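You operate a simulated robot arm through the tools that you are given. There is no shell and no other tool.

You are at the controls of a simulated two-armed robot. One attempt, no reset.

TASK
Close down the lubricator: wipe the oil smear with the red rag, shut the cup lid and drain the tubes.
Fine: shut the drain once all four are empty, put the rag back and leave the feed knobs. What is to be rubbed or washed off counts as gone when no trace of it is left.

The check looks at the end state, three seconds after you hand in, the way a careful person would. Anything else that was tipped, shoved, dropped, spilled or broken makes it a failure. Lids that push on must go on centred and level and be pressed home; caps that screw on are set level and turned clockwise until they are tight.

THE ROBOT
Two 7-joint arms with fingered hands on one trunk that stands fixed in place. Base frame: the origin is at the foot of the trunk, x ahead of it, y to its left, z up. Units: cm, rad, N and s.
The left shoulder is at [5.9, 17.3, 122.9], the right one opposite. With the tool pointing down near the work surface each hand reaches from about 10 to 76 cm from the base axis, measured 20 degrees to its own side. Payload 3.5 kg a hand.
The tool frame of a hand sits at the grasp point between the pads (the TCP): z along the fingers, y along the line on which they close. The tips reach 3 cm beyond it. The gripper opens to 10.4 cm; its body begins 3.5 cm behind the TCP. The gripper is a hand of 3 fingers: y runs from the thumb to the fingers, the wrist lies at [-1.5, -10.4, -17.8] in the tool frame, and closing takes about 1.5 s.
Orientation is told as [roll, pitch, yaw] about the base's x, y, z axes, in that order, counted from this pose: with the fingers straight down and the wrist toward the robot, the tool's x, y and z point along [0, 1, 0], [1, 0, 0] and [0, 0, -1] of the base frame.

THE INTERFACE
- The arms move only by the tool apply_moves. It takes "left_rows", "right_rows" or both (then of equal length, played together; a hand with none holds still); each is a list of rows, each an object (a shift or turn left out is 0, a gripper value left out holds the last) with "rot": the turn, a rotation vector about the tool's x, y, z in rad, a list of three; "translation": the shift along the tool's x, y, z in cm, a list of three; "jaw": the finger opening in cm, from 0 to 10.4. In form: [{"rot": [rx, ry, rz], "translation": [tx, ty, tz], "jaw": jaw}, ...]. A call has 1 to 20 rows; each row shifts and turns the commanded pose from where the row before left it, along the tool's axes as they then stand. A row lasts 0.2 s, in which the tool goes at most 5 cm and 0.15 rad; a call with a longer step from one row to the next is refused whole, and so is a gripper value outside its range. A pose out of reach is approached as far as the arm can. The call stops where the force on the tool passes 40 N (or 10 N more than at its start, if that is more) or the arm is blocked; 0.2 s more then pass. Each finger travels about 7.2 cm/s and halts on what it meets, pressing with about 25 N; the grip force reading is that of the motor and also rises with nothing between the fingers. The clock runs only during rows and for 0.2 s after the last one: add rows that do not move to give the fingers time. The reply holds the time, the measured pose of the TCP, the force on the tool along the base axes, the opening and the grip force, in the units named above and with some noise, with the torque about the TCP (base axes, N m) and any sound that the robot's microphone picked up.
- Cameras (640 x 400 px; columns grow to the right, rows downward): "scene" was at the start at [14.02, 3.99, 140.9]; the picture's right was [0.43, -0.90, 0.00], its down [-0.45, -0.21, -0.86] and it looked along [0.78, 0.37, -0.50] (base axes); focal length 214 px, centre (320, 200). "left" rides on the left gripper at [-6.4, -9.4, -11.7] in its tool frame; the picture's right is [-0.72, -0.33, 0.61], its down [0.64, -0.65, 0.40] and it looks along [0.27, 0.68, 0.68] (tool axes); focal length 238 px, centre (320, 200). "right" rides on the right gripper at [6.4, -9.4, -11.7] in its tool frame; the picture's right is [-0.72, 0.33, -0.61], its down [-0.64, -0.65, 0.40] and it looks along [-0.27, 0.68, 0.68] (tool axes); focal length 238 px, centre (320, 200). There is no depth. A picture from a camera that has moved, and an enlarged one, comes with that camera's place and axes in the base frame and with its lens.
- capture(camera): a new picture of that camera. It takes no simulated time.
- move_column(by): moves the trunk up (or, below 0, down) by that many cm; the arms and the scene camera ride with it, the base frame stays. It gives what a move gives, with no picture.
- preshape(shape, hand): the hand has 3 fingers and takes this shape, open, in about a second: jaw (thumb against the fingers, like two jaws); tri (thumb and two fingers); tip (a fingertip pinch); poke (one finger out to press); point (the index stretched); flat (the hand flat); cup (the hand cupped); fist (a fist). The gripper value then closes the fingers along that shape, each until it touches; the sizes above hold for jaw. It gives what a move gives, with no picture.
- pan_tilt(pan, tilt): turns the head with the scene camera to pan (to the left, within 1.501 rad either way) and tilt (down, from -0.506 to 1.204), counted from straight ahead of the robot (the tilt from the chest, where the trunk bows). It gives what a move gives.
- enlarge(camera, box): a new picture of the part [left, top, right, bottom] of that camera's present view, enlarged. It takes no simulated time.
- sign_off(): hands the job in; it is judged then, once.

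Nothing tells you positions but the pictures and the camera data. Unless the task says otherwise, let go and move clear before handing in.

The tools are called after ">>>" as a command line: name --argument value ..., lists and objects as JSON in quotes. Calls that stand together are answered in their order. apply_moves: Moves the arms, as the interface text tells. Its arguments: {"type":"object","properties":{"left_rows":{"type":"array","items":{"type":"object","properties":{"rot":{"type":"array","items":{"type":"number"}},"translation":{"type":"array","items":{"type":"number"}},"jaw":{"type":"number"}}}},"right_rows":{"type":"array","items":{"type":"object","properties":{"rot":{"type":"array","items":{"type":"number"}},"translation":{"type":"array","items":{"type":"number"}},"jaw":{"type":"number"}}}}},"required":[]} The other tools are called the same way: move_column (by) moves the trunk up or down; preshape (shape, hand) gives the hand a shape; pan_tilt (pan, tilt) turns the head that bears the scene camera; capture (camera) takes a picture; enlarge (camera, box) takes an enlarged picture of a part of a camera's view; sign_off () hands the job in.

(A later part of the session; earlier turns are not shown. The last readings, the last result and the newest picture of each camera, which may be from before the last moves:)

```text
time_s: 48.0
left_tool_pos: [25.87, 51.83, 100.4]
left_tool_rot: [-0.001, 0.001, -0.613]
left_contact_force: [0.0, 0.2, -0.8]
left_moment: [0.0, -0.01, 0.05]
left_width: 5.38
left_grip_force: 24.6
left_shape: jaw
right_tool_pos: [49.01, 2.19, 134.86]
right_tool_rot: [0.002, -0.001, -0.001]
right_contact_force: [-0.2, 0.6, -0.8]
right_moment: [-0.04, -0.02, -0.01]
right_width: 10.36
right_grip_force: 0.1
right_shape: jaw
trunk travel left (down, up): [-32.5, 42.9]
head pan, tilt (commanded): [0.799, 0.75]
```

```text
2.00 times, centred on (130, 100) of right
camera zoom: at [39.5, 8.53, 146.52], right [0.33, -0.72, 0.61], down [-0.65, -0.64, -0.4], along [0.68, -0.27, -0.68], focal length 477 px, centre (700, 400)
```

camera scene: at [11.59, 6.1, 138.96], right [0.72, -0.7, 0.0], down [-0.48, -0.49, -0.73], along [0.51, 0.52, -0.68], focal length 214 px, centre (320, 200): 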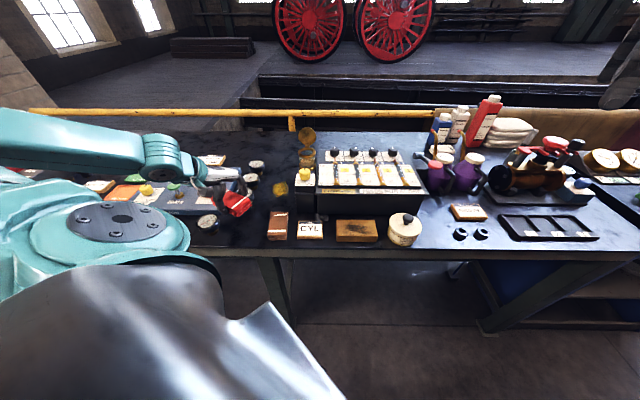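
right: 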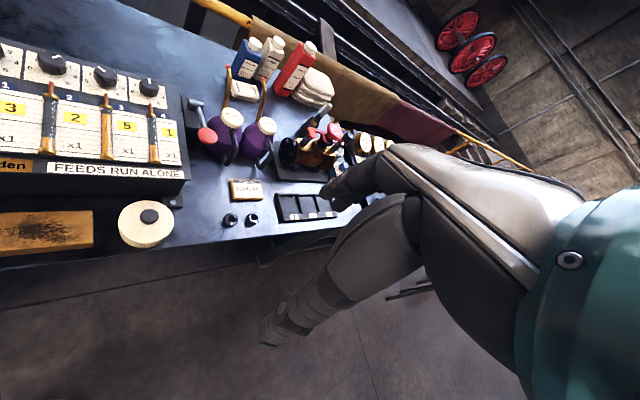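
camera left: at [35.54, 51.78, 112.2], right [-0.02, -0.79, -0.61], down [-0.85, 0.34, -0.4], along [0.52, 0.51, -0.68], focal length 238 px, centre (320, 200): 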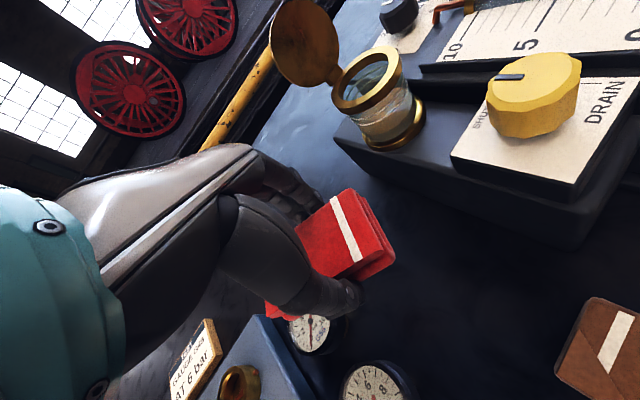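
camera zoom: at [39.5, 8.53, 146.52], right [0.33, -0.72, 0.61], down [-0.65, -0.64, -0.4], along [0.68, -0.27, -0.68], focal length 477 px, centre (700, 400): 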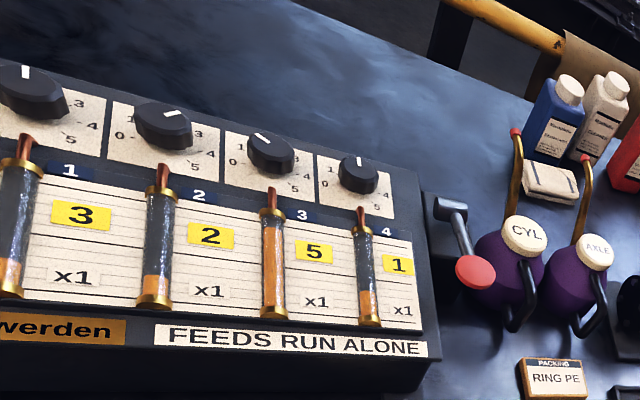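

Tube levels are unchanged so far. Lowering the rag to its place, stopping above for a check.

>>> apply_moves --left_rows '[{"translation": [0, 0, 3]}, {"translation": [0, 0, 3]}, {"translation": [0, 0, 2]}, {}]'

>>> enlarge --camera "scene" --box '[205, 185, 295, 245]'

>>> enlarge --camera "left" --box '[260, 130, 420, 290]'

```text
time_s: 49.0
left_tool_pos: [25.9, 51.93, 92.31]
left_tool_rot: [-0.001, -0.001, -0.608]
left_contact_force: [0.7, 0.7, -1.0]
left_moment: [0.01, 0.0, -0.02]
left_width: 5.42
left_grip_force: 25.0
left_shape: jaw
right_tool_pos: [48.95, 2.23, 134.81]
right_tool_rot: [0.001, -0.001, 0.0]
right_contact_force: [-0.2, -0.5, -0.4]
right_moment: [0.01, -0.02, 0.01]
right_width: 10.33
right_grip_force: 0.1
right_shape: jaw
trunk travel left (down, up): [-32.5, 42.9]
head pan, tilt (commanded): [0.799, 0.75]
```

```text
6.67 times, centred on (250, 215) of scene
camera zoom: at [11.62, 6.08, 138.95], right [0.72, -0.7, 0.0], down [-0.48, -0.49, -0.73], along [0.51, 0.52, -0.68], focal length 1430 px, centre (787, 100)
```

zoom: 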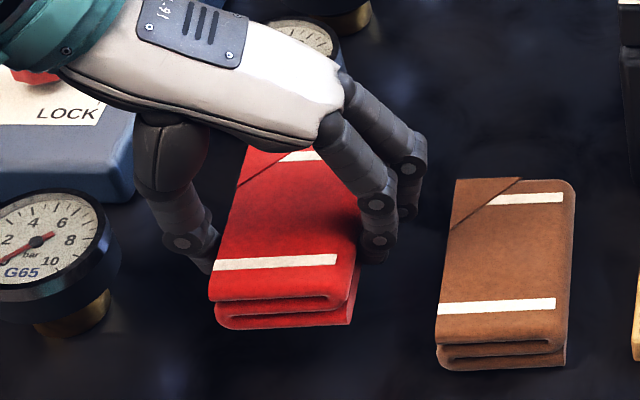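

```text
2.50 times, centred on (340, 210) of left
camera zoom: at [14.39, 52.02, 104.03], right [-0.68, -0.4, -0.61], down [-0.17, 0.9, -0.4], along [0.71, -0.17, -0.68], focal length 596 px, centre (270, 175)
```

zoom: 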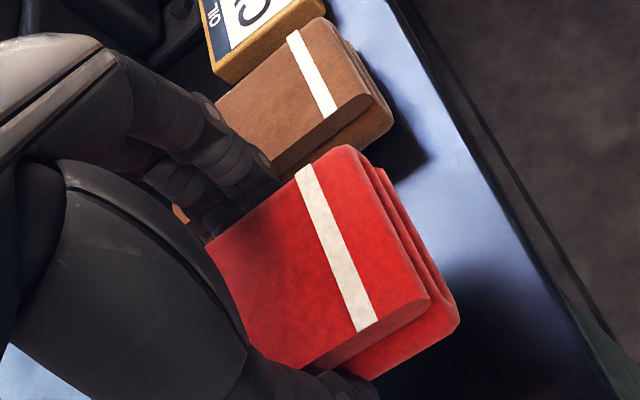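

>>> apply_moves --left_rows '[{"translation": [0, 0.4, 0]}, {"translation": [0, 0, 1.2]}, {"translation": [0, 0, 0.8]}, {"translation": [0, 0, 0.5]}, {"translation": [0, 0, 0.2]}, {}]'

>>> enlarge --camera "scene" --box '[205, 185, 295, 245]'

>>> enlarge --camera "left" --box '[260, 130, 420, 290]'

```text
time_s: 50.4
left_tool_pos: [26.19, 51.76, 89.66]
left_tool_rot: [0.001, 0.0, -0.609]
left_contact_force: [-0.2, -0.1, 0.4]
left_moment: [-0.02, 0.0, -0.01]
left_width: 5.43
left_grip_force: 25.7
left_shape: jaw
right_tool_pos: [49.06, 2.31, 134.99]
right_tool_rot: [-0.001, -0.001, 0.0]
right_contact_force: [-0.2, -0.3, 0.7]
right_moment: [0.01, 0.01, 0.03]
right_width: 10.37
right_grip_force: 0.0
right_shape: jaw
trunk travel left (down, up): [-32.5, 42.9]
head pan, tilt (commanded): [0.799, 0.75]
```

```text
6.67 times, centred on (250, 215) of scene
camera zoom: at [11.62, 6.09, 138.95], right [0.72, -0.7, 0.0], down [-0.48, -0.49, -0.73], along [0.51, 0.52, -0.68], focal length 1430 px, centre (787, 100)
```

zoom: 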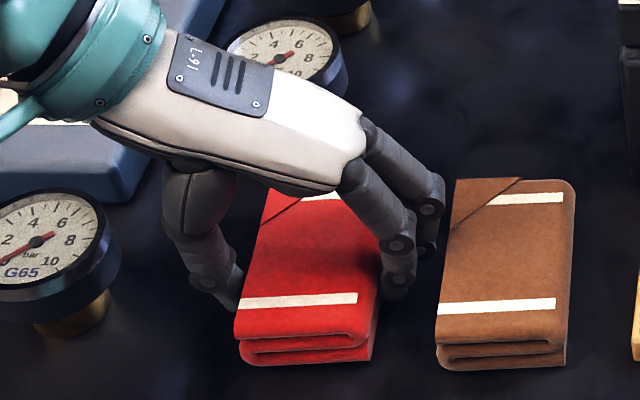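

```text
2.50 times, centred on (340, 210) of left
camera zoom: at [14.69, 51.85, 101.3], right [-0.68, -0.4, -0.61], down [-0.17, 0.9, -0.4], along [0.71, -0.17, -0.68], focal length 596 px, centre (270, 175)
```

zoom: 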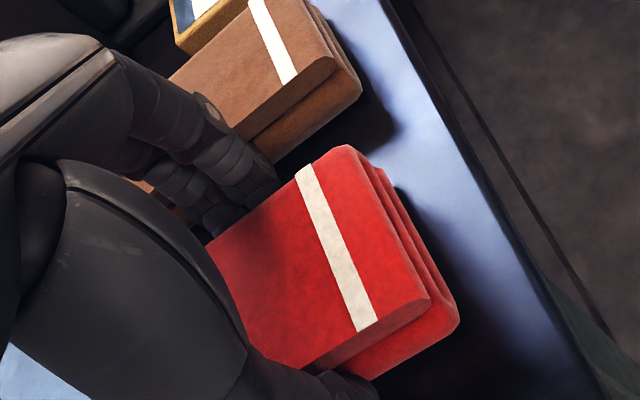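

>>> apply_moves --left_rows '[{"translation": [0, 0, 0.15]}, {"jaw": 6.2}, {}, {}]'

>>> enlarge --camera "scene" --box '[205, 185, 295, 245]'

>>> enlarge --camera "left" --box '[260, 130, 420, 290]'

```text
time_s: 51.4
left_tool_pos: [25.99, 51.63, 89.42]
left_tool_rot: [0.001, 0.0, -0.61]
left_contact_force: [-0.2, -0.5, 0.4]
left_moment: [-0.01, -0.01, -0.01]
left_width: 6.15
left_grip_force: 0.0
left_shape: jaw
right_tool_pos: [48.96, 2.13, 134.9]
right_tool_rot: [0.0, 0.0, -0.002]
right_contact_force: [0.6, 0.4, -0.3]
right_moment: [0.01, 0.0, 0.02]
right_width: 10.34
right_grip_force: 0.1
right_shape: jaw
trunk travel left (down, up): [-32.5, 42.9]
head pan, tilt (commanded): [0.799, 0.75]
```

```text
6.67 times, centred on (250, 215) of scene
camera zoom: at [11.62, 6.08, 138.95], right [0.72, -0.7, 0.0], down [-0.48, -0.49, -0.73], along [0.51, 0.52, -0.68], focal length 1430 px, centre (787, 100)
```

zoom: 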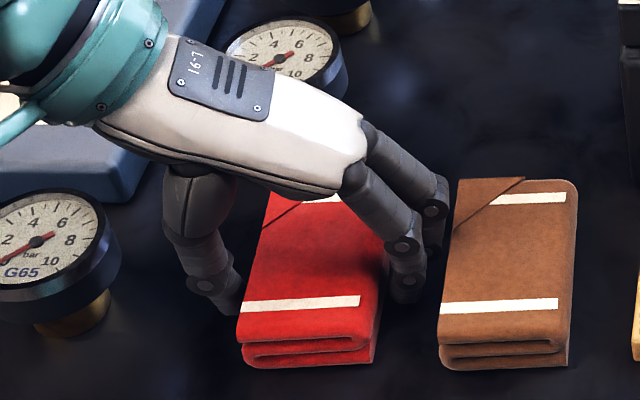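

```text
2.50 times, centred on (340, 210) of left
camera zoom: at [14.67, 51.81, 101.12], right [-0.68, -0.4, -0.61], down [-0.17, 0.9, -0.4], along [0.71, -0.17, -0.68], focal length 596 px, centre (270, 175)
```

zoom: 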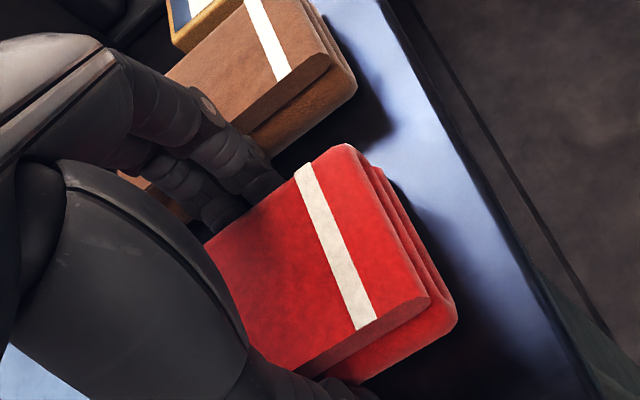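

The opening finger just touched the brown rag. I'll ease the hand left a touch and rise straight out.

>>> apply_moves --left_rows '[{"translation": [0, -0.25, 0]}, {"translation": [0, 0, -1]}, {"translation": [0, 0, -2]}, {"translation": [0, 0, -3]}, {"translation": [0, 0, -3]}, {"translation": [0, 0, -3]}, {}]'

>>> enlarge --camera "scene" --box '[205, 185, 295, 245]'

```text
time_s: 53.0
left_tool_pos: [25.86, 51.52, 101.42]
left_tool_rot: [0.0, 0.0, -0.607]
left_contact_force: [0.4, 0.1, -0.3]
left_moment: [-0.02, 0.01, 0.0]
left_width: 6.16
left_grip_force: 0.1
left_shape: jaw
right_tool_pos: [49.05, 2.23, 134.89]
right_tool_rot: [0.0, 0.001, 0.0]
right_contact_force: [0.3, 0.1, 1.0]
right_moment: [-0.01, -0.03, 0.01]
right_width: 10.35
right_grip_force: 0.0
right_shape: jaw
trunk travel left (down, up): [-32.5, 42.9]
head pan, tilt (commanded): [0.799, 0.75]
```

```text
6.67 times, centred on (250, 215) of scene
camera zoom: at [11.62, 6.09, 138.95], right [0.72, -0.7, 0.0], down [-0.48, -0.49, -0.73], along [0.51, 0.52, -0.68], focal length 1430 px, centre (787, 100)
```

zoom: 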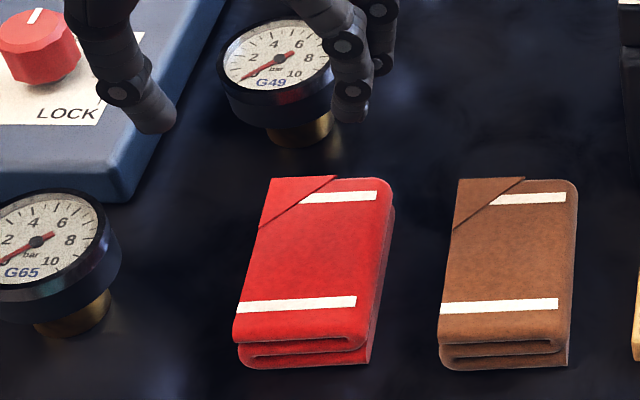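

The red rag is back in place (within ~0.7 cm) and brown is within ~0.5 cm of its start. Next is the cup lid: I'll raise the hand, set yaw ~0.79, and look at a one-finger shape.

>>> apply_moves --left_rows '[{"translation": [0, 0, -4]}, {"translation": [0, 0, -4]}, {"translation": [0, 0, -4]}, {"rot": [0, 0, -0.14]}, {"rot": [0, 0, -0.14]}, {"rot": [0, 0, -0.14]}, {"rot": [0, 0, -0.14]}, {"rot": [0, 0, -0.14]}, {"rot": [0, 0, -0.14]}, {"rot": [0, 0, -0.14]}, {"rot": [0, 0, -0.14]}, {"rot": [0, 0, -0.14]}, {"rot": [0, 0, -0.135]}, {}]'

>>> preshape --hand "left" --shape "point"

>>> capture --camera "left"

>>> enlarge --camera "scene" --box '[140, 100, 340, 240]'

```text
time_s: 56.0
left_tool_pos: [25.91, 51.77, 113.42]
left_tool_rot: [0.0, -0.001, 0.786]
left_contact_force: [0.9, -0.6, 0.3]
left_moment: [-0.04, 0.02, 0.0]
left_width: 6.16
left_grip_force: 0.1
left_shape: jaw
right_tool_pos: [48.87, 2.28, 134.9]
right_tool_rot: [0.0, 0.0, 0.0]
right_contact_force: [0.4, 0.7, 0.8]
right_moment: [0.01, -0.01, 0.0]
right_width: 10.35
right_grip_force: 0.3
right_shape: jaw
trunk travel left (down, up): [-32.5, 42.9]
head pan, tilt (commanded): [0.799, 0.75]
```

```text
time_s: 56.9
left_tool_pos: [25.97, 51.81, 113.47]
left_tool_rot: [0.001, 0.0, 0.785]
left_contact_force: [-0.5, -0.4, -0.5]
left_moment: [0.0, 0.01, 0.02]
left_width: 9.59
left_grip_force: 0.0
left_shape: point
right_tool_pos: [48.9, 2.23, 134.96]
right_tool_rot: [-0.002, 0.001, -0.001]
right_contact_force: [0.3, -0.5, 0.2]
right_moment: [0.01, 0.01, -0.01]
right_width: 10.36
right_grip_force: 0.0
right_shape: jaw
trunk travel left (down, up): [-32.5, 42.9]
head pan, tilt (commanded): [0.799, 0.75]
```

```text
taken
camera left: at [23.72, 40.6, 125.09], right [0.28, -0.74, -0.61], down [-0.91, -0.01, -0.4], along [0.29, 0.67, -0.68], focal length 238 px, centre (320, 200)
```

left: 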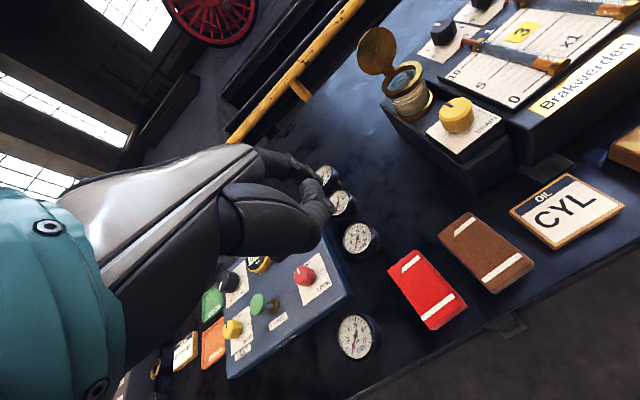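

```text
2.86 times, centred on (240, 170) of scene
camera zoom: at [11.62, 6.08, 138.95], right [0.72, -0.7, 0.0], down [-0.48, -0.49, -0.73], along [0.51, 0.52, -0.68], focal length 613 px, centre (549, 286)
```

zoom: 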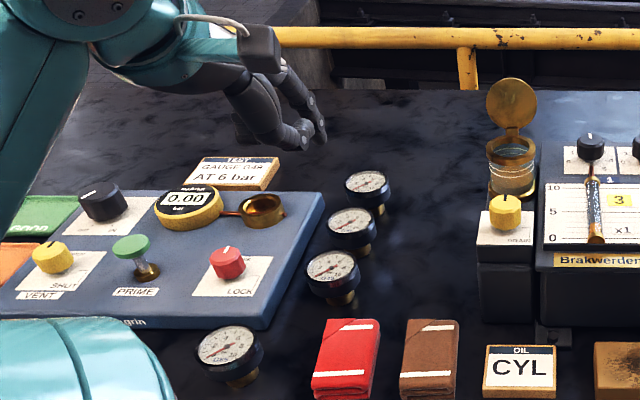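

>>> enlarge --camera "scene" --box '[200, 105, 260, 160]'

>>> enlarge --camera "left" --box '[210, 120, 370, 260]'

>>> enlarge --camera "left" --box '[350, 10, 520, 170]'

```text
7.27 times, centred on (230, 132) of scene
camera zoom: at [11.62, 6.08, 138.95], right [0.72, -0.7, 0.0], down [-0.48, -0.49, -0.73], along [0.51, 0.52, -0.68], focal length 1560 px, centre (974, 691)
```

zoom: 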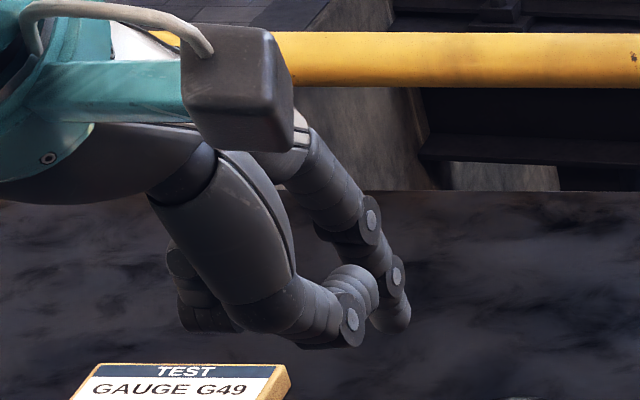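

```text
2.86 times, centred on (290, 190) of left
camera zoom: at [23.72, 40.6, 125.09], right [0.28, -0.74, -0.61], down [-0.91, -0.01, -0.4], along [0.29, 0.67, -0.68], focal length 681 px, centre (406, 229)
```

zoom: 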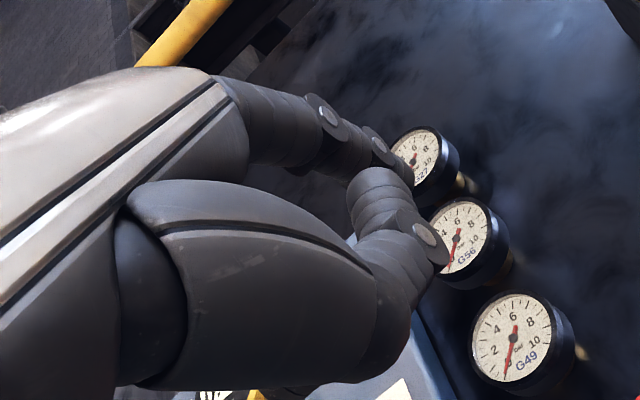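

```text
2.50 times, centred on (435, 90) of left
camera zoom: at [23.72, 40.6, 125.09], right [0.28, -0.74, -0.61], down [-0.91, -0.01, -0.4], along [0.29, 0.67, -0.68], focal length 596 px, centre (32, 475)
```

zoom: 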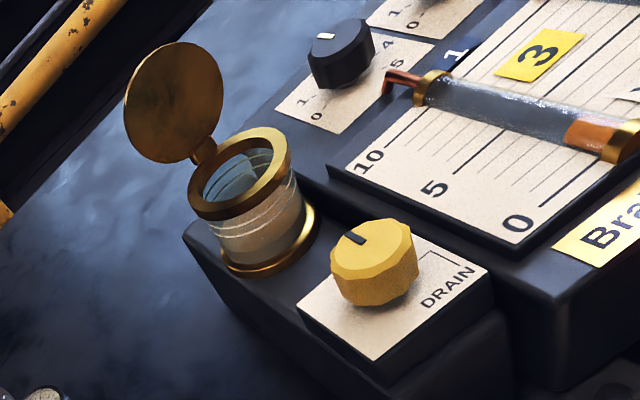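

The lid's hinge is at about (55, 57.2, 102) and it leans back ~24° with its top near z=108. I'll go back to the jaw shape fully open, straddle the lid from above with the fingers behind it, and pull it forward.

>>> preshape --hand "left" --shape "jaw"

>>> apply_moves --left_rows '[{"translation": [0, 0, -3.5], "jaw": 10.4}, {"translation": [-2.51, 3.31, 0]}, {"translation": [-2.51, 3.31, 0]}, {"translation": [-2.51, 3.31, 0]}, {"translation": [-2.51, 3.31, 0]}, {"translation": [-2.51, 3.31, 0]}, {"translation": [-2.51, 3.31, 0]}, {"translation": [-2.51, 3.31, 0]}, {}, {}]'

>>> enlarge --camera "scene" --box '[250, 60, 390, 190]'

>>> capture --camera "left"

```text
time_s: 57.8
left_tool_pos: [25.85, 51.97, 113.4]
left_tool_rot: [0.001, -0.001, 0.783]
left_contact_force: [-0.1, 0.5, 0.1]
left_moment: [0.0, 0.0, -0.01]
left_width: 10.37
left_grip_force: 0.0
left_shape: jaw
right_tool_pos: [49.01, 2.17, 134.91]
right_tool_rot: [0.0, -0.001, 0.001]
right_contact_force: [0.1, -1.3, 0.0]
right_moment: [0.0, -0.04, 0.02]
right_width: 10.37
right_grip_force: 0.0
right_shape: jaw
trunk travel left (down, up): [-32.5, 42.9]
head pan, tilt (commanded): [0.799, 0.75]
```

```text
time_s: 60.0
left_tool_pos: [54.6, 55.6, 116.92]
left_tool_rot: [0.0, 0.0, 0.786]
left_contact_force: [0.2, 0.3, -0.5]
left_moment: [0.0, -0.01, 0.01]
left_width: 10.38
left_grip_force: 0.0
left_shape: jaw
right_tool_pos: [49.02, 2.24, 134.84]
right_tool_rot: [0.0, 0.0, 0.0]
right_contact_force: [0.3, 0.3, -0.5]
right_moment: [-0.01, 0.03, -0.01]
right_width: 10.36
right_grip_force: 0.1
right_shape: jaw
trunk travel left (down, up): [-32.5, 42.9]
head pan, tilt (commanded): [0.799, 0.75]
```

```text
3.08 times, centred on (320, 125) of scene
camera zoom: at [11.68, 6.06, 138.95], right [0.72, -0.7, 0.0], down [-0.48, -0.49, -0.73], along [0.51, 0.52, -0.68], focal length 660 px, centre (320, 431)
```

zoom: 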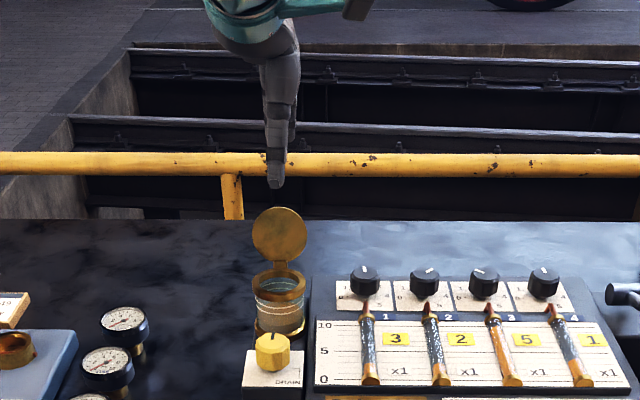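

```text
taken
camera left: at [52.47, 44.37, 128.56], right [0.28, -0.74, -0.61], down [-0.91, -0.01, -0.4], along [0.29, 0.67, -0.68], focal length 238 px, centre (320, 200)
```

left: 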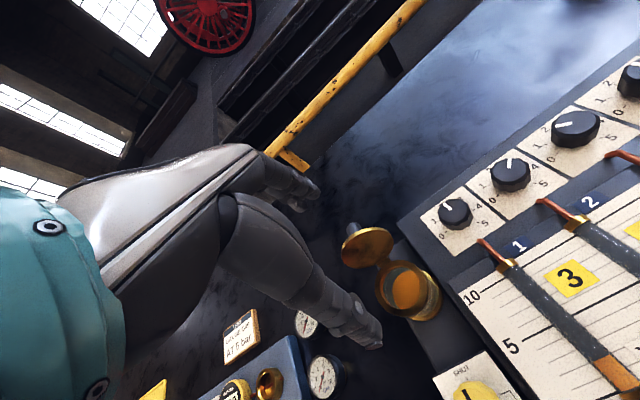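

>>> enlarge --camera "left" --box '[260, 150, 460, 360]'

>>> enlarge --camera "scene" --box '[285, 70, 345, 170]'

```text
1.90 times, centred on (360, 255) of left
camera zoom: at [52.47, 44.37, 128.56], right [0.28, -0.74, -0.61], down [-0.91, -0.01, -0.4], along [0.29, 0.67, -0.68], focal length 454 px, centre (244, 95)
```

zoom: 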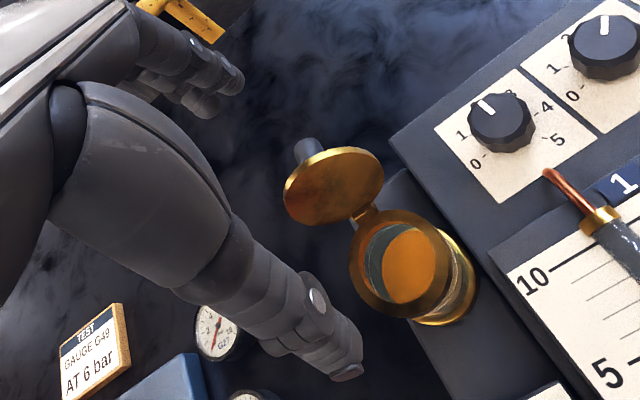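

```text
4.00 times, centred on (315, 120) of scene
camera zoom: at [11.68, 6.06, 138.95], right [0.72, -0.7, 0.0], down [-0.48, -0.49, -0.73], along [0.51, 0.52, -0.68], focal length 858 px, centre (340, 520)
```

zoom: 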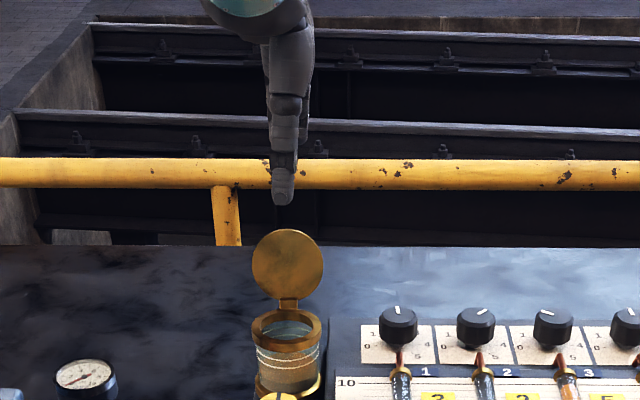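

The lid has a handle on its outer (back) face. I'll descend with fingertips to about z=106.4, behind the lid's upper part and above the handle.

>>> apply_moves --left_rows '[{"translation": [0, 0.5, 0]}, {"translation": [0, 0, 2.5]}, {"translation": [0, 0, 2.5]}, {"translation": [0, 0, 1.8]}, {}]'

>>> enlarge --camera "scene" --box '[275, 90, 355, 170]'

>>> enlarge --camera "left" --box '[240, 120, 440, 320]'

```text
time_s: 61.2
left_tool_pos: [54.85, 56.05, 109.96]
left_tool_rot: [0.0, 0.0, 0.785]
left_contact_force: [-0.5, 0.6, 0.1]
left_moment: [-0.01, -0.01, -0.03]
left_width: 10.39
left_grip_force: 0.0
left_shape: jaw
right_tool_pos: [49.0, 2.25, 134.75]
right_tool_rot: [-0.001, -0.001, -0.001]
right_contact_force: [-1.0, 0.1, 0.4]
right_moment: [-0.01, 0.01, 0.02]
right_width: 10.36
right_grip_force: 0.0
right_shape: jaw
trunk travel left (down, up): [-32.5, 42.9]
head pan, tilt (commanded): [0.799, 0.75]
```

```text
5.00 times, centred on (315, 130) of scene
camera zoom: at [11.61, 6.07, 138.96], right [0.72, -0.7, 0.0], down [-0.48, -0.49, -0.73], along [0.51, 0.52, -0.68], focal length 1072 px, centre (345, 550)
```

zoom: 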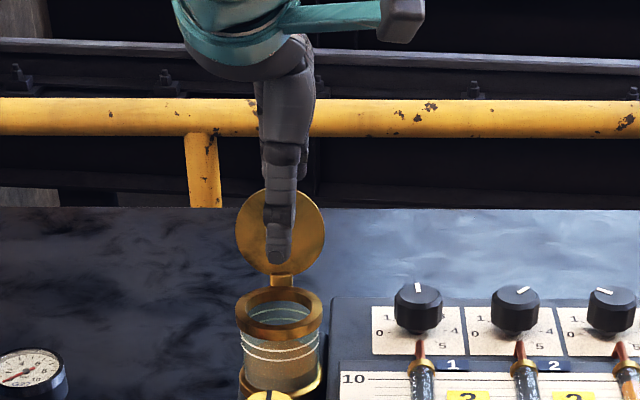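

```text
2.00 times, centred on (340, 220) of left
camera zoom: at [52.76, 44.79, 121.72], right [0.28, -0.74, -0.61], down [-0.91, -0.01, -0.4], along [0.29, 0.67, -0.68], focal length 477 px, centre (280, 160)
```

zoom: 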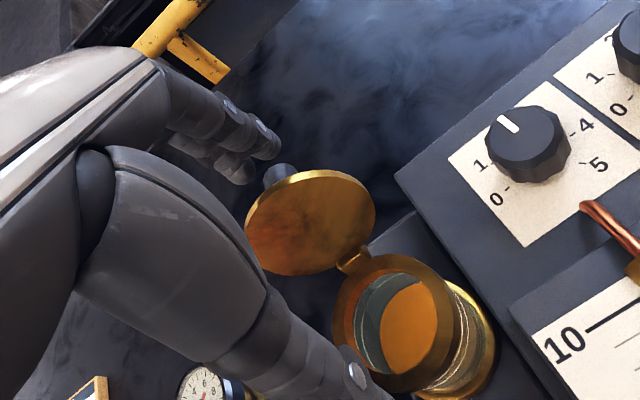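

>>> apply_moves --left_rows '[{"translation": [0, 0, 0.8]}, {"translation": [0, -0.5, 0]}, {"translation": [0, -0.5, 0]}, {"translation": [0, -0.5, 0]}, {}]'

>>> enlarge --camera "left" --box '[240, 120, 440, 320]'

>>> enlarge --camera "scene" --box '[275, 90, 355, 170]'

```text
time_s: 62.4
left_tool_pos: [53.98, 55.07, 109.45]
left_tool_rot: [0.0, -0.001, 0.786]
left_contact_force: [1.1, 1.2, 4.7]
left_moment: [0.25, -0.21, 0.04]
left_width: 10.39
left_grip_force: 0.0
left_shape: jaw
right_tool_pos: [48.96, 2.27, 135.02]
right_tool_rot: [0.0, 0.0, -0.001]
right_contact_force: [-0.2, 0.0, 0.3]
right_moment: [0.03, -0.01, 0.0]
right_width: 10.35
right_grip_force: 0.0
right_shape: jaw
trunk travel left (down, up): [-32.5, 42.9]
head pan, tilt (commanded): [0.799, 0.75]
```

```text
2.00 times, centred on (340, 220) of left
camera zoom: at [51.75, 43.8, 121.03], right [0.28, -0.74, -0.61], down [-0.91, -0.01, -0.41], along [0.29, 0.67, -0.68], focal length 477 px, centre (280, 160)
```

zoom: 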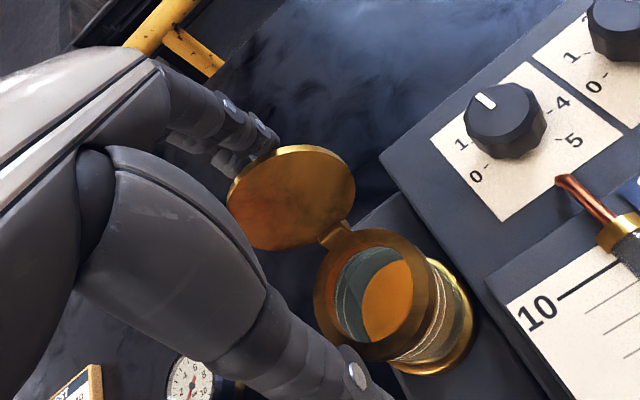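

```text
5.00 times, centred on (315, 130) of scene
camera zoom: at [11.6, 6.06, 138.96], right [0.72, -0.7, 0.0], down [-0.48, -0.49, -0.73], along [0.51, 0.52, -0.68], focal length 1072 px, centre (345, 550)
```

zoom: 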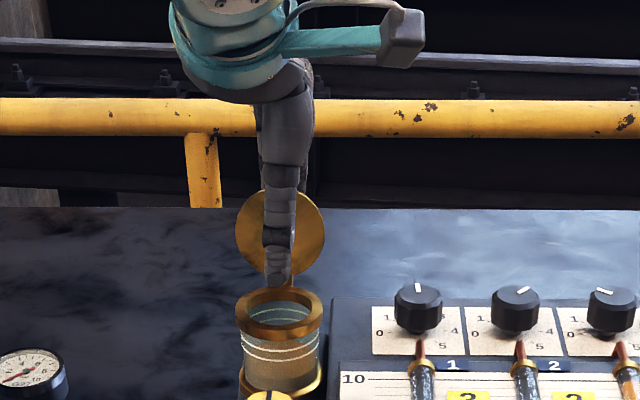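

>>> apply_moves --left_rows '[{"translation": [0, 0, -0.5]}, {"translation": [0, -0.5, 0]}, {"translation": [0, -0.5, 0]}, {}]'

>>> enlarge --camera "left" --box '[240, 120, 440, 320]'

```text
time_s: 63.4
left_tool_pos: [53.21, 54.4, 109.87]
left_tool_rot: [-0.001, 0.0, 0.787]
left_contact_force: [0.6, 0.6, -0.3]
left_moment: [0.04, -0.03, -0.02]
left_width: 10.38
left_grip_force: 0.0
left_shape: jaw
right_tool_pos: [48.92, 2.16, 134.94]
right_tool_rot: [0.0, 0.0, 0.0]
right_contact_force: [0.1, -0.1, -1.1]
right_moment: [0.0, 0.0, 0.02]
right_width: 10.37
right_grip_force: 0.1
right_shape: jaw
trunk travel left (down, up): [-32.5, 42.9]
head pan, tilt (commanded): [0.799, 0.75]
```

```text
2.00 times, centred on (340, 220) of left
camera zoom: at [51.0, 43.15, 121.53], right [0.28, -0.74, -0.61], down [-0.91, -0.01, -0.4], along [0.29, 0.67, -0.68], focal length 477 px, centre (280, 160)
```

zoom: 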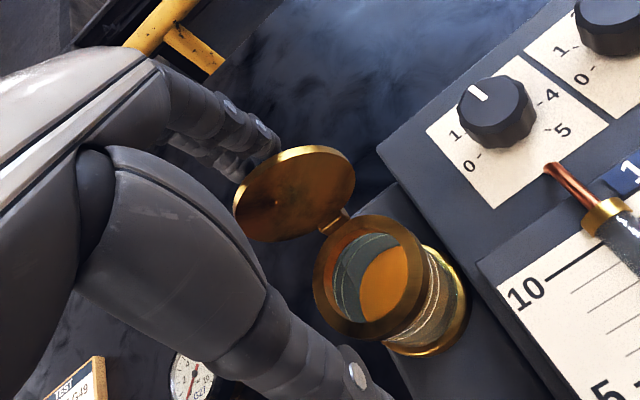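

The lid is rotating forward. Continuing to pull.

>>> apply_moves --left_rows '[{"translation": [0, -0.5, 0]}, {"translation": [0, -0.5, 0]}, {"translation": [0, -0.5, 0]}, {"translation": [0, -0.5, 0]}, {}]'

>>> enlarge --camera "left" --box '[240, 120, 440, 320]'

>>> enlarge --camera "scene" --box '[275, 90, 355, 170]'

```text
time_s: 64.6
left_tool_pos: [51.81, 52.97, 109.91]
left_tool_rot: [-0.001, -0.002, 0.785]
left_contact_force: [-0.9, 0.8, 5.7]
left_moment: [0.38, -0.25, 0.05]
left_width: 10.39
left_grip_force: 0.1
left_shape: jaw
right_tool_pos: [48.9, 2.16, 134.85]
right_tool_rot: [0.001, 0.0, 0.001]
right_contact_force: [0.2, 0.1, 0.6]
right_moment: [-0.03, 0.02, 0.0]
right_width: 10.34
right_grip_force: 0.1
right_shape: jaw
trunk travel left (down, up): [-32.5, 42.9]
head pan, tilt (commanded): [0.799, 0.75]
```

```text
2.00 times, centred on (340, 220) of left
camera zoom: at [49.62, 41.76, 121.55], right [0.28, -0.74, -0.61], down [-0.91, -0.01, -0.41], along [0.29, 0.67, -0.68], focal length 477 px, centre (280, 160)
```

zoom: 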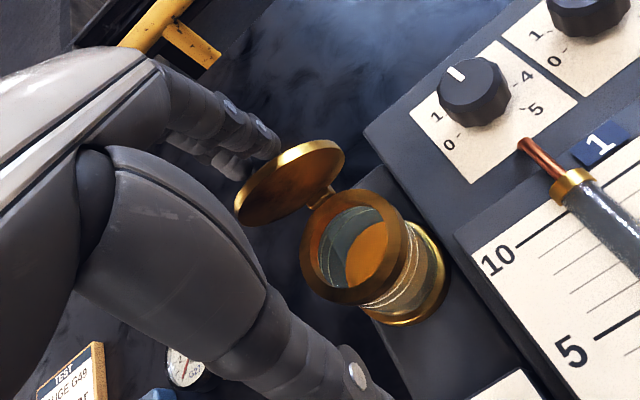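

```text
5.00 times, centred on (315, 130) of scene
camera zoom: at [11.56, 6.02, 138.97], right [0.72, -0.7, 0.0], down [-0.48, -0.49, -0.73], along [0.51, 0.52, -0.68], focal length 1072 px, centre (345, 550)
```

zoom: 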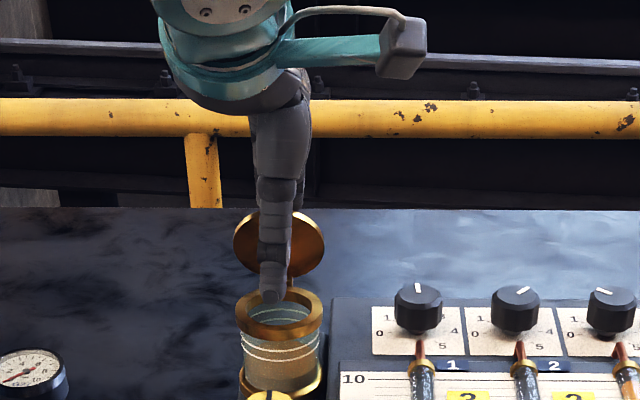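

The lid is past vertical and its handle is pressing up under my fingers, so the hand is now holding it open. I'll raise the hand to let it fall forward.

>>> apply_moves --left_rows '[{"translation": [0, 0, -0.6]}, {"translation": [0, -0.3, -0.6]}, {"translation": [0, -0.3, -0.6]}, {}, {}]'

>>> enlarge --camera "left" --box '[240, 120, 440, 320]'

>>> enlarge --camera "scene" --box '[275, 90, 355, 170]'

```text
time_s: 65.8
left_tool_pos: [51.42, 52.77, 111.64]
left_tool_rot: [0.002, 0.001, 0.785]
left_contact_force: [-0.4, 1.5, -0.1]
left_moment: [-0.02, 0.01, -0.01]
left_width: 10.42
left_grip_force: 0.1
left_shape: jaw
right_tool_pos: [49.07, 2.15, 134.83]
right_tool_rot: [0.0, 0.002, 0.002]
right_contact_force: [-0.4, 0.3, -0.3]
right_moment: [-0.02, 0.01, 0.01]
right_width: 10.37
right_grip_force: 0.1
right_shape: jaw
trunk travel left (down, up): [-32.5, 42.9]
head pan, tilt (commanded): [0.799, 0.75]
```

```text
2.00 times, centred on (340, 220) of left
camera zoom: at [49.28, 41.36, 123.27], right [0.28, -0.74, -0.61], down [-0.91, -0.01, -0.4], along [0.29, 0.67, -0.68], focal length 477 px, centre (280, 160)
```

zoom: 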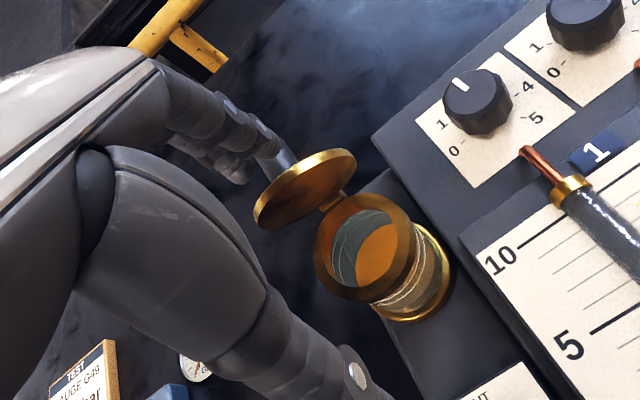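

```text
5.00 times, centred on (315, 130) of scene
camera zoom: at [11.62, 6.08, 138.95], right [0.72, -0.7, 0.0], down [-0.48, -0.49, -0.73], along [0.51, 0.52, -0.68], focal length 1072 px, centre (345, 550)
```

zoom: 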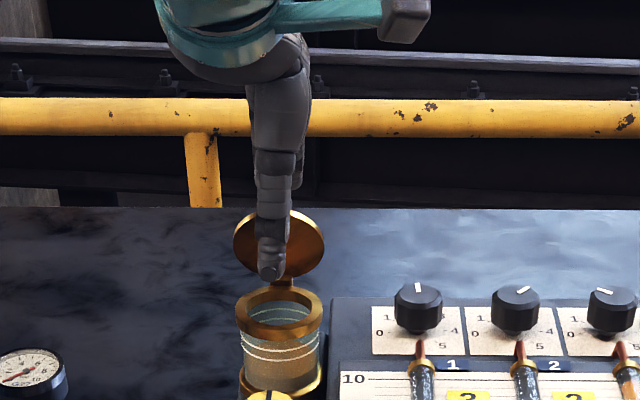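

The hinge holds the lid where I leave it. I'll go over and behind again, lower, and push on the handle all the way forward.

>>> apply_moves --left_rows '[{"translation": [0, 0, -1.5]}, {"translation": [0, 2.8, 0]}, {"translation": [0, 2.8, 0]}, {"translation": [0, 0, 2]}, {"translation": [0, 0, 2]}, {"translation": [0, 0, 1.8]}, {}]'

>>> enlarge --camera "left" --box '[240, 120, 440, 320]'

>>> enlarge --camera "scene" --box '[275, 90, 355, 170]'

```text
time_s: 67.4
left_tool_pos: [55.3, 56.37, 107.37]
left_tool_rot: [0.0, 0.001, 0.786]
left_contact_force: [0.9, 0.5, 0.1]
left_moment: [0.0, 0.03, 0.0]
left_width: 10.39
left_grip_force: 0.0
left_shape: jaw
right_tool_pos: [49.03, 2.08, 135.01]
right_tool_rot: [-0.001, -0.001, 0.0]
right_contact_force: [-0.4, 0.1, -0.8]
right_moment: [0.0, 0.03, -0.01]
right_width: 10.36
right_grip_force: 0.0
right_shape: jaw
trunk travel left (down, up): [-32.5, 42.9]
head pan, tilt (commanded): [0.799, 0.75]
```

```text
2.00 times, centred on (340, 220) of left
camera zoom: at [53.24, 45.31, 119.06], right [0.28, -0.74, -0.61], down [-0.91, -0.01, -0.4], along [0.29, 0.67, -0.68], focal length 477 px, centre (280, 160)
```

zoom: 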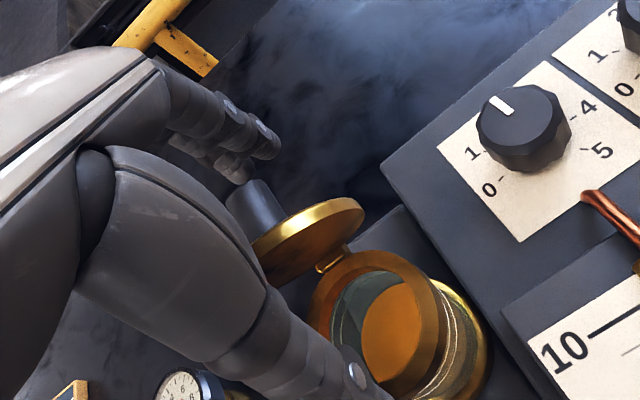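

```text
5.00 times, centred on (315, 130) of scene
camera zoom: at [11.61, 6.07, 138.96], right [0.72, -0.7, 0.0], down [-0.48, -0.49, -0.73], along [0.51, 0.52, -0.68], focal length 1072 px, centre (345, 550)
```

zoom: 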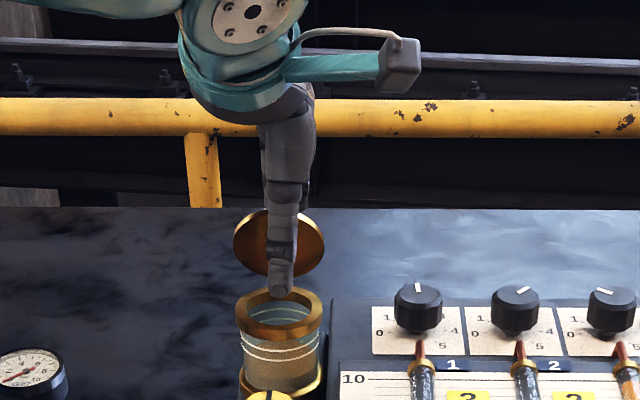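

>>> apply_moves --left_rows '[{"translation": [0, -0.5, 0]}, {"translation": [0, -0.5, 0]}, {"translation": [0, -0.5, 0]}, {"translation": [0, -0.5, 0]}, {"translation": [0, -0.5, 0]}, {"translation": [0, -0.5, 0]}, {"translation": [0, -0.5, 0]}, {"translation": [0, -0.5, 0]}, {}]'

>>> enlarge --camera "left" --box '[240, 120, 440, 320]'

>>> enlarge --camera "scene" --box '[275, 90, 355, 170]'

```text
time_s: 69.4
left_tool_pos: [52.66, 53.72, 107.26]
left_tool_rot: [0.002, 0.0, 0.784]
left_contact_force: [0.5, 0.3, 0.1]
left_moment: [0.02, 0.01, -0.01]
left_width: 10.37
left_grip_force: 0.0
left_shape: jaw
right_tool_pos: [49.09, 2.14, 134.92]
right_tool_rot: [0.001, 0.0, 0.0]
right_contact_force: [-0.3, -0.4, -0.3]
right_moment: [-0.03, 0.0, -0.04]
right_width: 10.35
right_grip_force: 0.1
right_shape: jaw
trunk travel left (down, up): [-32.5, 42.9]
head pan, tilt (commanded): [0.799, 0.75]
```

```text
2.00 times, centred on (340, 220) of left
camera zoom: at [50.42, 42.46, 118.97], right [0.28, -0.74, -0.61], down [-0.91, -0.01, -0.4], along [0.29, 0.67, -0.68], focal length 477 px, centre (280, 160)
```

zoom: 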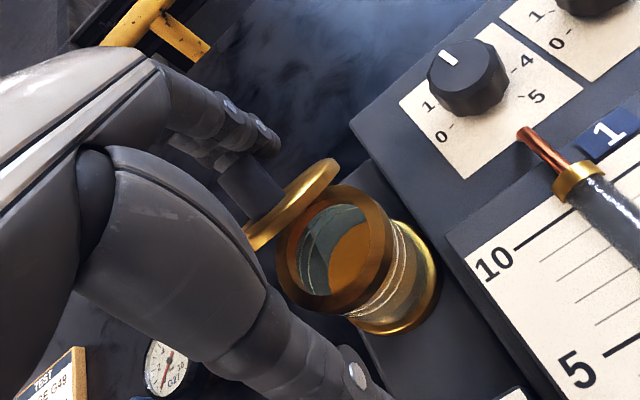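

```text
5.00 times, centred on (315, 130) of scene
camera zoom: at [11.63, 6.08, 138.95], right [0.72, -0.7, 0.0], down [-0.48, -0.49, -0.73], along [0.51, 0.52, -0.68], focal length 1072 px, centre (345, 550)
```

zoom: 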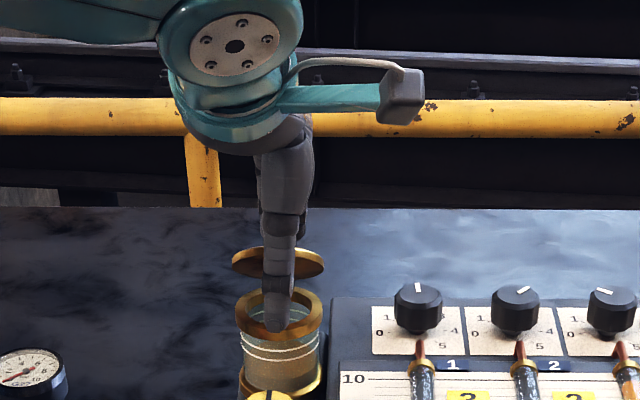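

The lid is about halfway closed. Continuing forward.

>>> apply_moves --left_rows '[{"translation": [0, -0.5, 0]}, {"translation": [0, -0.5, 0]}, {"translation": [0, -0.5, 0]}, {"translation": [0, -0.5, 0]}, {}]'

>>> enlarge --camera "left" --box '[240, 120, 440, 320]'

>>> enlarge --camera "scene" --box '[275, 90, 355, 170]'

```text
time_s: 70.6
left_tool_pos: [51.21, 52.23, 107.32]
left_tool_rot: [0.001, -0.002, 0.785]
left_contact_force: [0.2, -0.2, -0.2]
left_moment: [-0.02, -0.02, 0.02]
left_width: 10.4
left_grip_force: 0.1
left_shape: jaw
right_tool_pos: [48.9, 2.22, 134.91]
right_tool_rot: [0.0, 0.001, 0.0]
right_contact_force: [-0.3, 0.1, 0.3]
right_moment: [-0.03, -0.01, 0.01]
right_width: 10.33
right_grip_force: 0.1
right_shape: jaw
trunk travel left (down, up): [-32.5, 42.9]
head pan, tilt (commanded): [0.799, 0.75]
```

```text
2.00 times, centred on (340, 220) of left
camera zoom: at [49.04, 41.06, 119.01], right [0.28, -0.74, -0.61], down [-0.91, -0.01, -0.4], along [0.29, 0.67, -0.68], focal length 477 px, centre (280, 160)
```

zoom: 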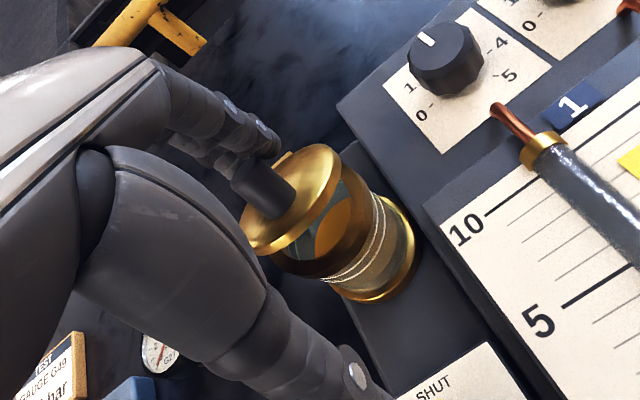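

```text
5.00 times, centred on (315, 130) of scene
camera zoom: at [11.63, 6.09, 138.95], right [0.72, -0.7, 0.0], down [-0.48, -0.49, -0.73], along [0.51, 0.52, -0.68], focal length 1072 px, centre (345, 550)
```

zoom: 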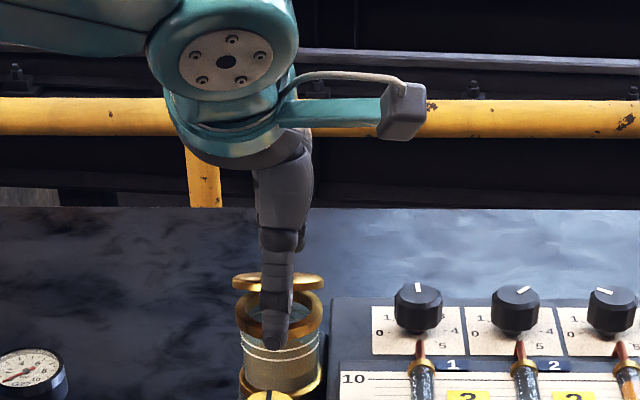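

>>> apply_moves --left_rows '[{"translation": [0, -0.4, 0]}, {"translation": [0, -0.4, 0]}, {"translation": [0, -0.4, 0]}, {"translation": [0, -0.4, 0]}, {}]'

>>> enlarge --camera "left" --box '[240, 120, 440, 320]'

>>> enlarge --camera "scene" --box '[275, 90, 355, 170]'

```text
time_s: 71.8
left_tool_pos: [50.02, 51.24, 107.4]
left_tool_rot: [-0.002, 0.001, 0.786]
left_contact_force: [-0.1, 0.1, 1.4]
left_moment: [-0.03, 0.02, -0.02]
left_width: 10.41
left_grip_force: 0.1
left_shape: jaw
right_tool_pos: [48.94, 2.21, 134.88]
right_tool_rot: [0.0, 0.001, -0.001]
right_contact_force: [-0.6, -0.2, 0.1]
right_moment: [-0.02, 0.0, 0.04]
right_width: 10.34
right_grip_force: 0.1
right_shape: jaw
trunk travel left (down, up): [-32.5, 42.9]
head pan, tilt (commanded): [0.799, 0.75]
```

```text
2.00 times, centred on (340, 220) of left
camera zoom: at [47.88, 39.94, 119.03], right [0.28, -0.74, -0.61], down [-0.91, -0.01, -0.4], along [0.29, 0.67, -0.68], focal length 477 px, centre (280, 160)
```

zoom: 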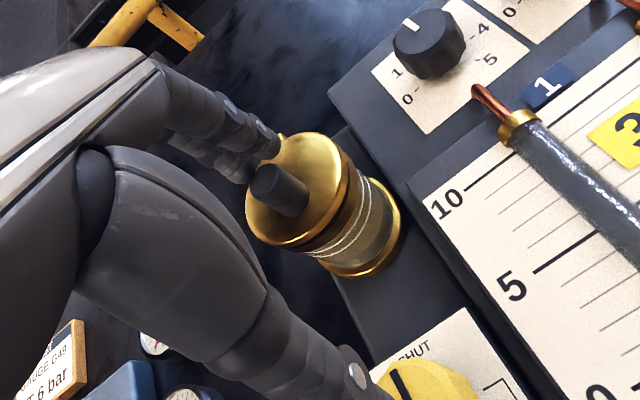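

```text
5.00 times, centred on (315, 130) of scene
camera zoom: at [11.63, 6.08, 138.95], right [0.72, -0.7, 0.0], down [-0.48, -0.49, -0.73], along [0.51, 0.52, -0.68], focal length 1072 px, centre (345, 550)
```

zoom: 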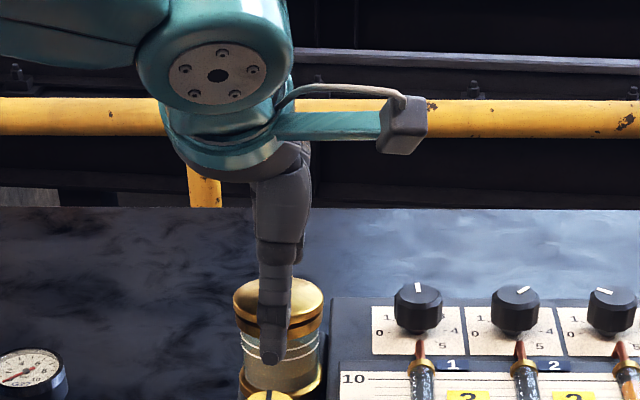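

The lid has dropped shut or nearly so. I'll lift the hand away to see how well it is seated.

>>> apply_moves --left_rows '[{"translation": [0, 0.3, -1]}, {"translation": [0, 0, -3]}, {"translation": [0, 0, -3]}, {"translation": [0, 0, -3]}, {"translation": [3, -3, 0]}, {"translation": [3, -3, 0]}, {}]'

>>> enlarge --camera "scene" --box '[285, 120, 345, 180]'

>>> capture --camera "left"

```text
time_s: 73.4
left_tool_pos: [41.66, 51.41, 117.37]
left_tool_rot: [0.002, 0.001, 0.784]
left_contact_force: [0.3, 0.0, 0.3]
left_moment: [-0.06, 0.03, -0.01]
left_width: 10.41
left_grip_force: 0.0
left_shape: jaw
right_tool_pos: [48.91, 2.08, 134.81]
right_tool_rot: [0.0, 0.0, 0.001]
right_contact_force: [-0.3, -0.4, 0.5]
right_moment: [-0.01, 0.01, 0.0]
right_width: 10.34
right_grip_force: 0.0
right_shape: jaw
trunk travel left (down, up): [-32.5, 42.9]
head pan, tilt (commanded): [0.799, 0.75]
```

```text
6.67 times, centred on (315, 150) of scene
camera zoom: at [11.64, 6.06, 138.95], right [0.72, -0.7, 0.0], down [-0.48, -0.49, -0.73], along [0.51, 0.52, -0.68], focal length 1430 px, centre (353, 533)
```

zoom: 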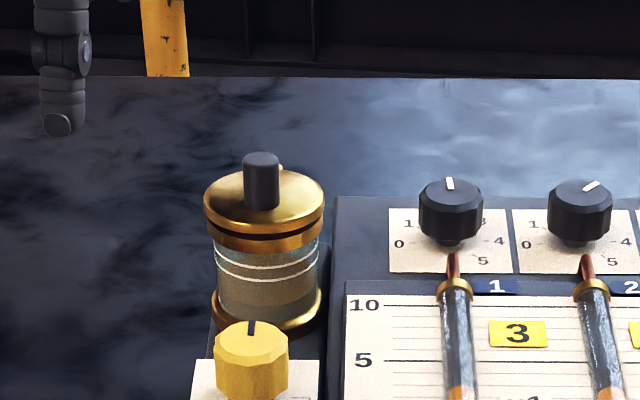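

```text
taken
camera left: at [39.55, 40.17, 128.99], right [0.28, -0.74, -0.61], down [-0.92, -0.01, -0.4], along [0.29, 0.67, -0.68], focal length 238 px, centre (320, 200)
```

left: 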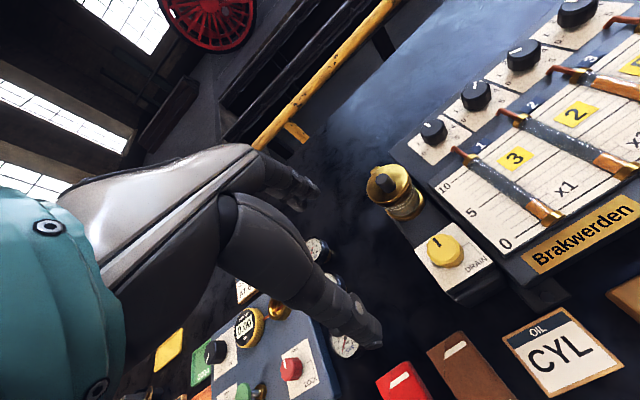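

>>> enlarge --camera "left" --box '[350, 140, 450, 240]'

>>> enlarge --camera "left" --box '[390, 180, 500, 300]'

```text
4.00 times, centred on (400, 190) of left
camera zoom: at [39.55, 40.17, 128.99], right [0.28, -0.74, -0.61], down [-0.92, -0.01, -0.4], along [0.29, 0.67, -0.68], focal length 953 px, centre (0, 240)
```

zoom: 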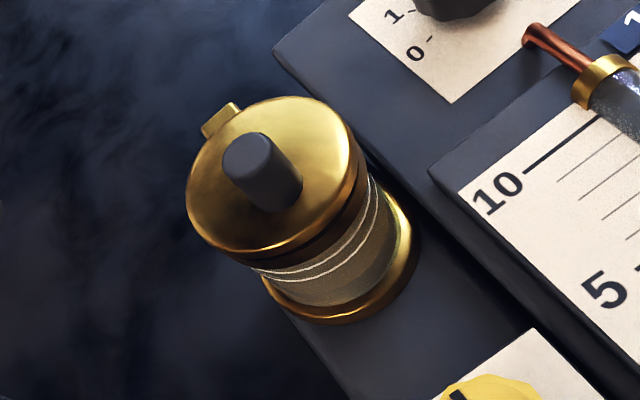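

```text
3.33 times, centred on (445, 240) of left
camera zoom: at [39.55, 40.17, 128.99], right [0.28, -0.74, -0.61], down [-0.92, -0.01, -0.4], along [0.29, 0.67, -0.68], focal length 794 px, centre (-97, 67)
```

zoom: 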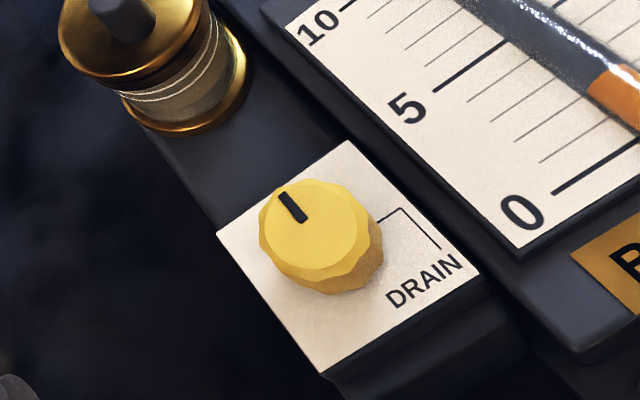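

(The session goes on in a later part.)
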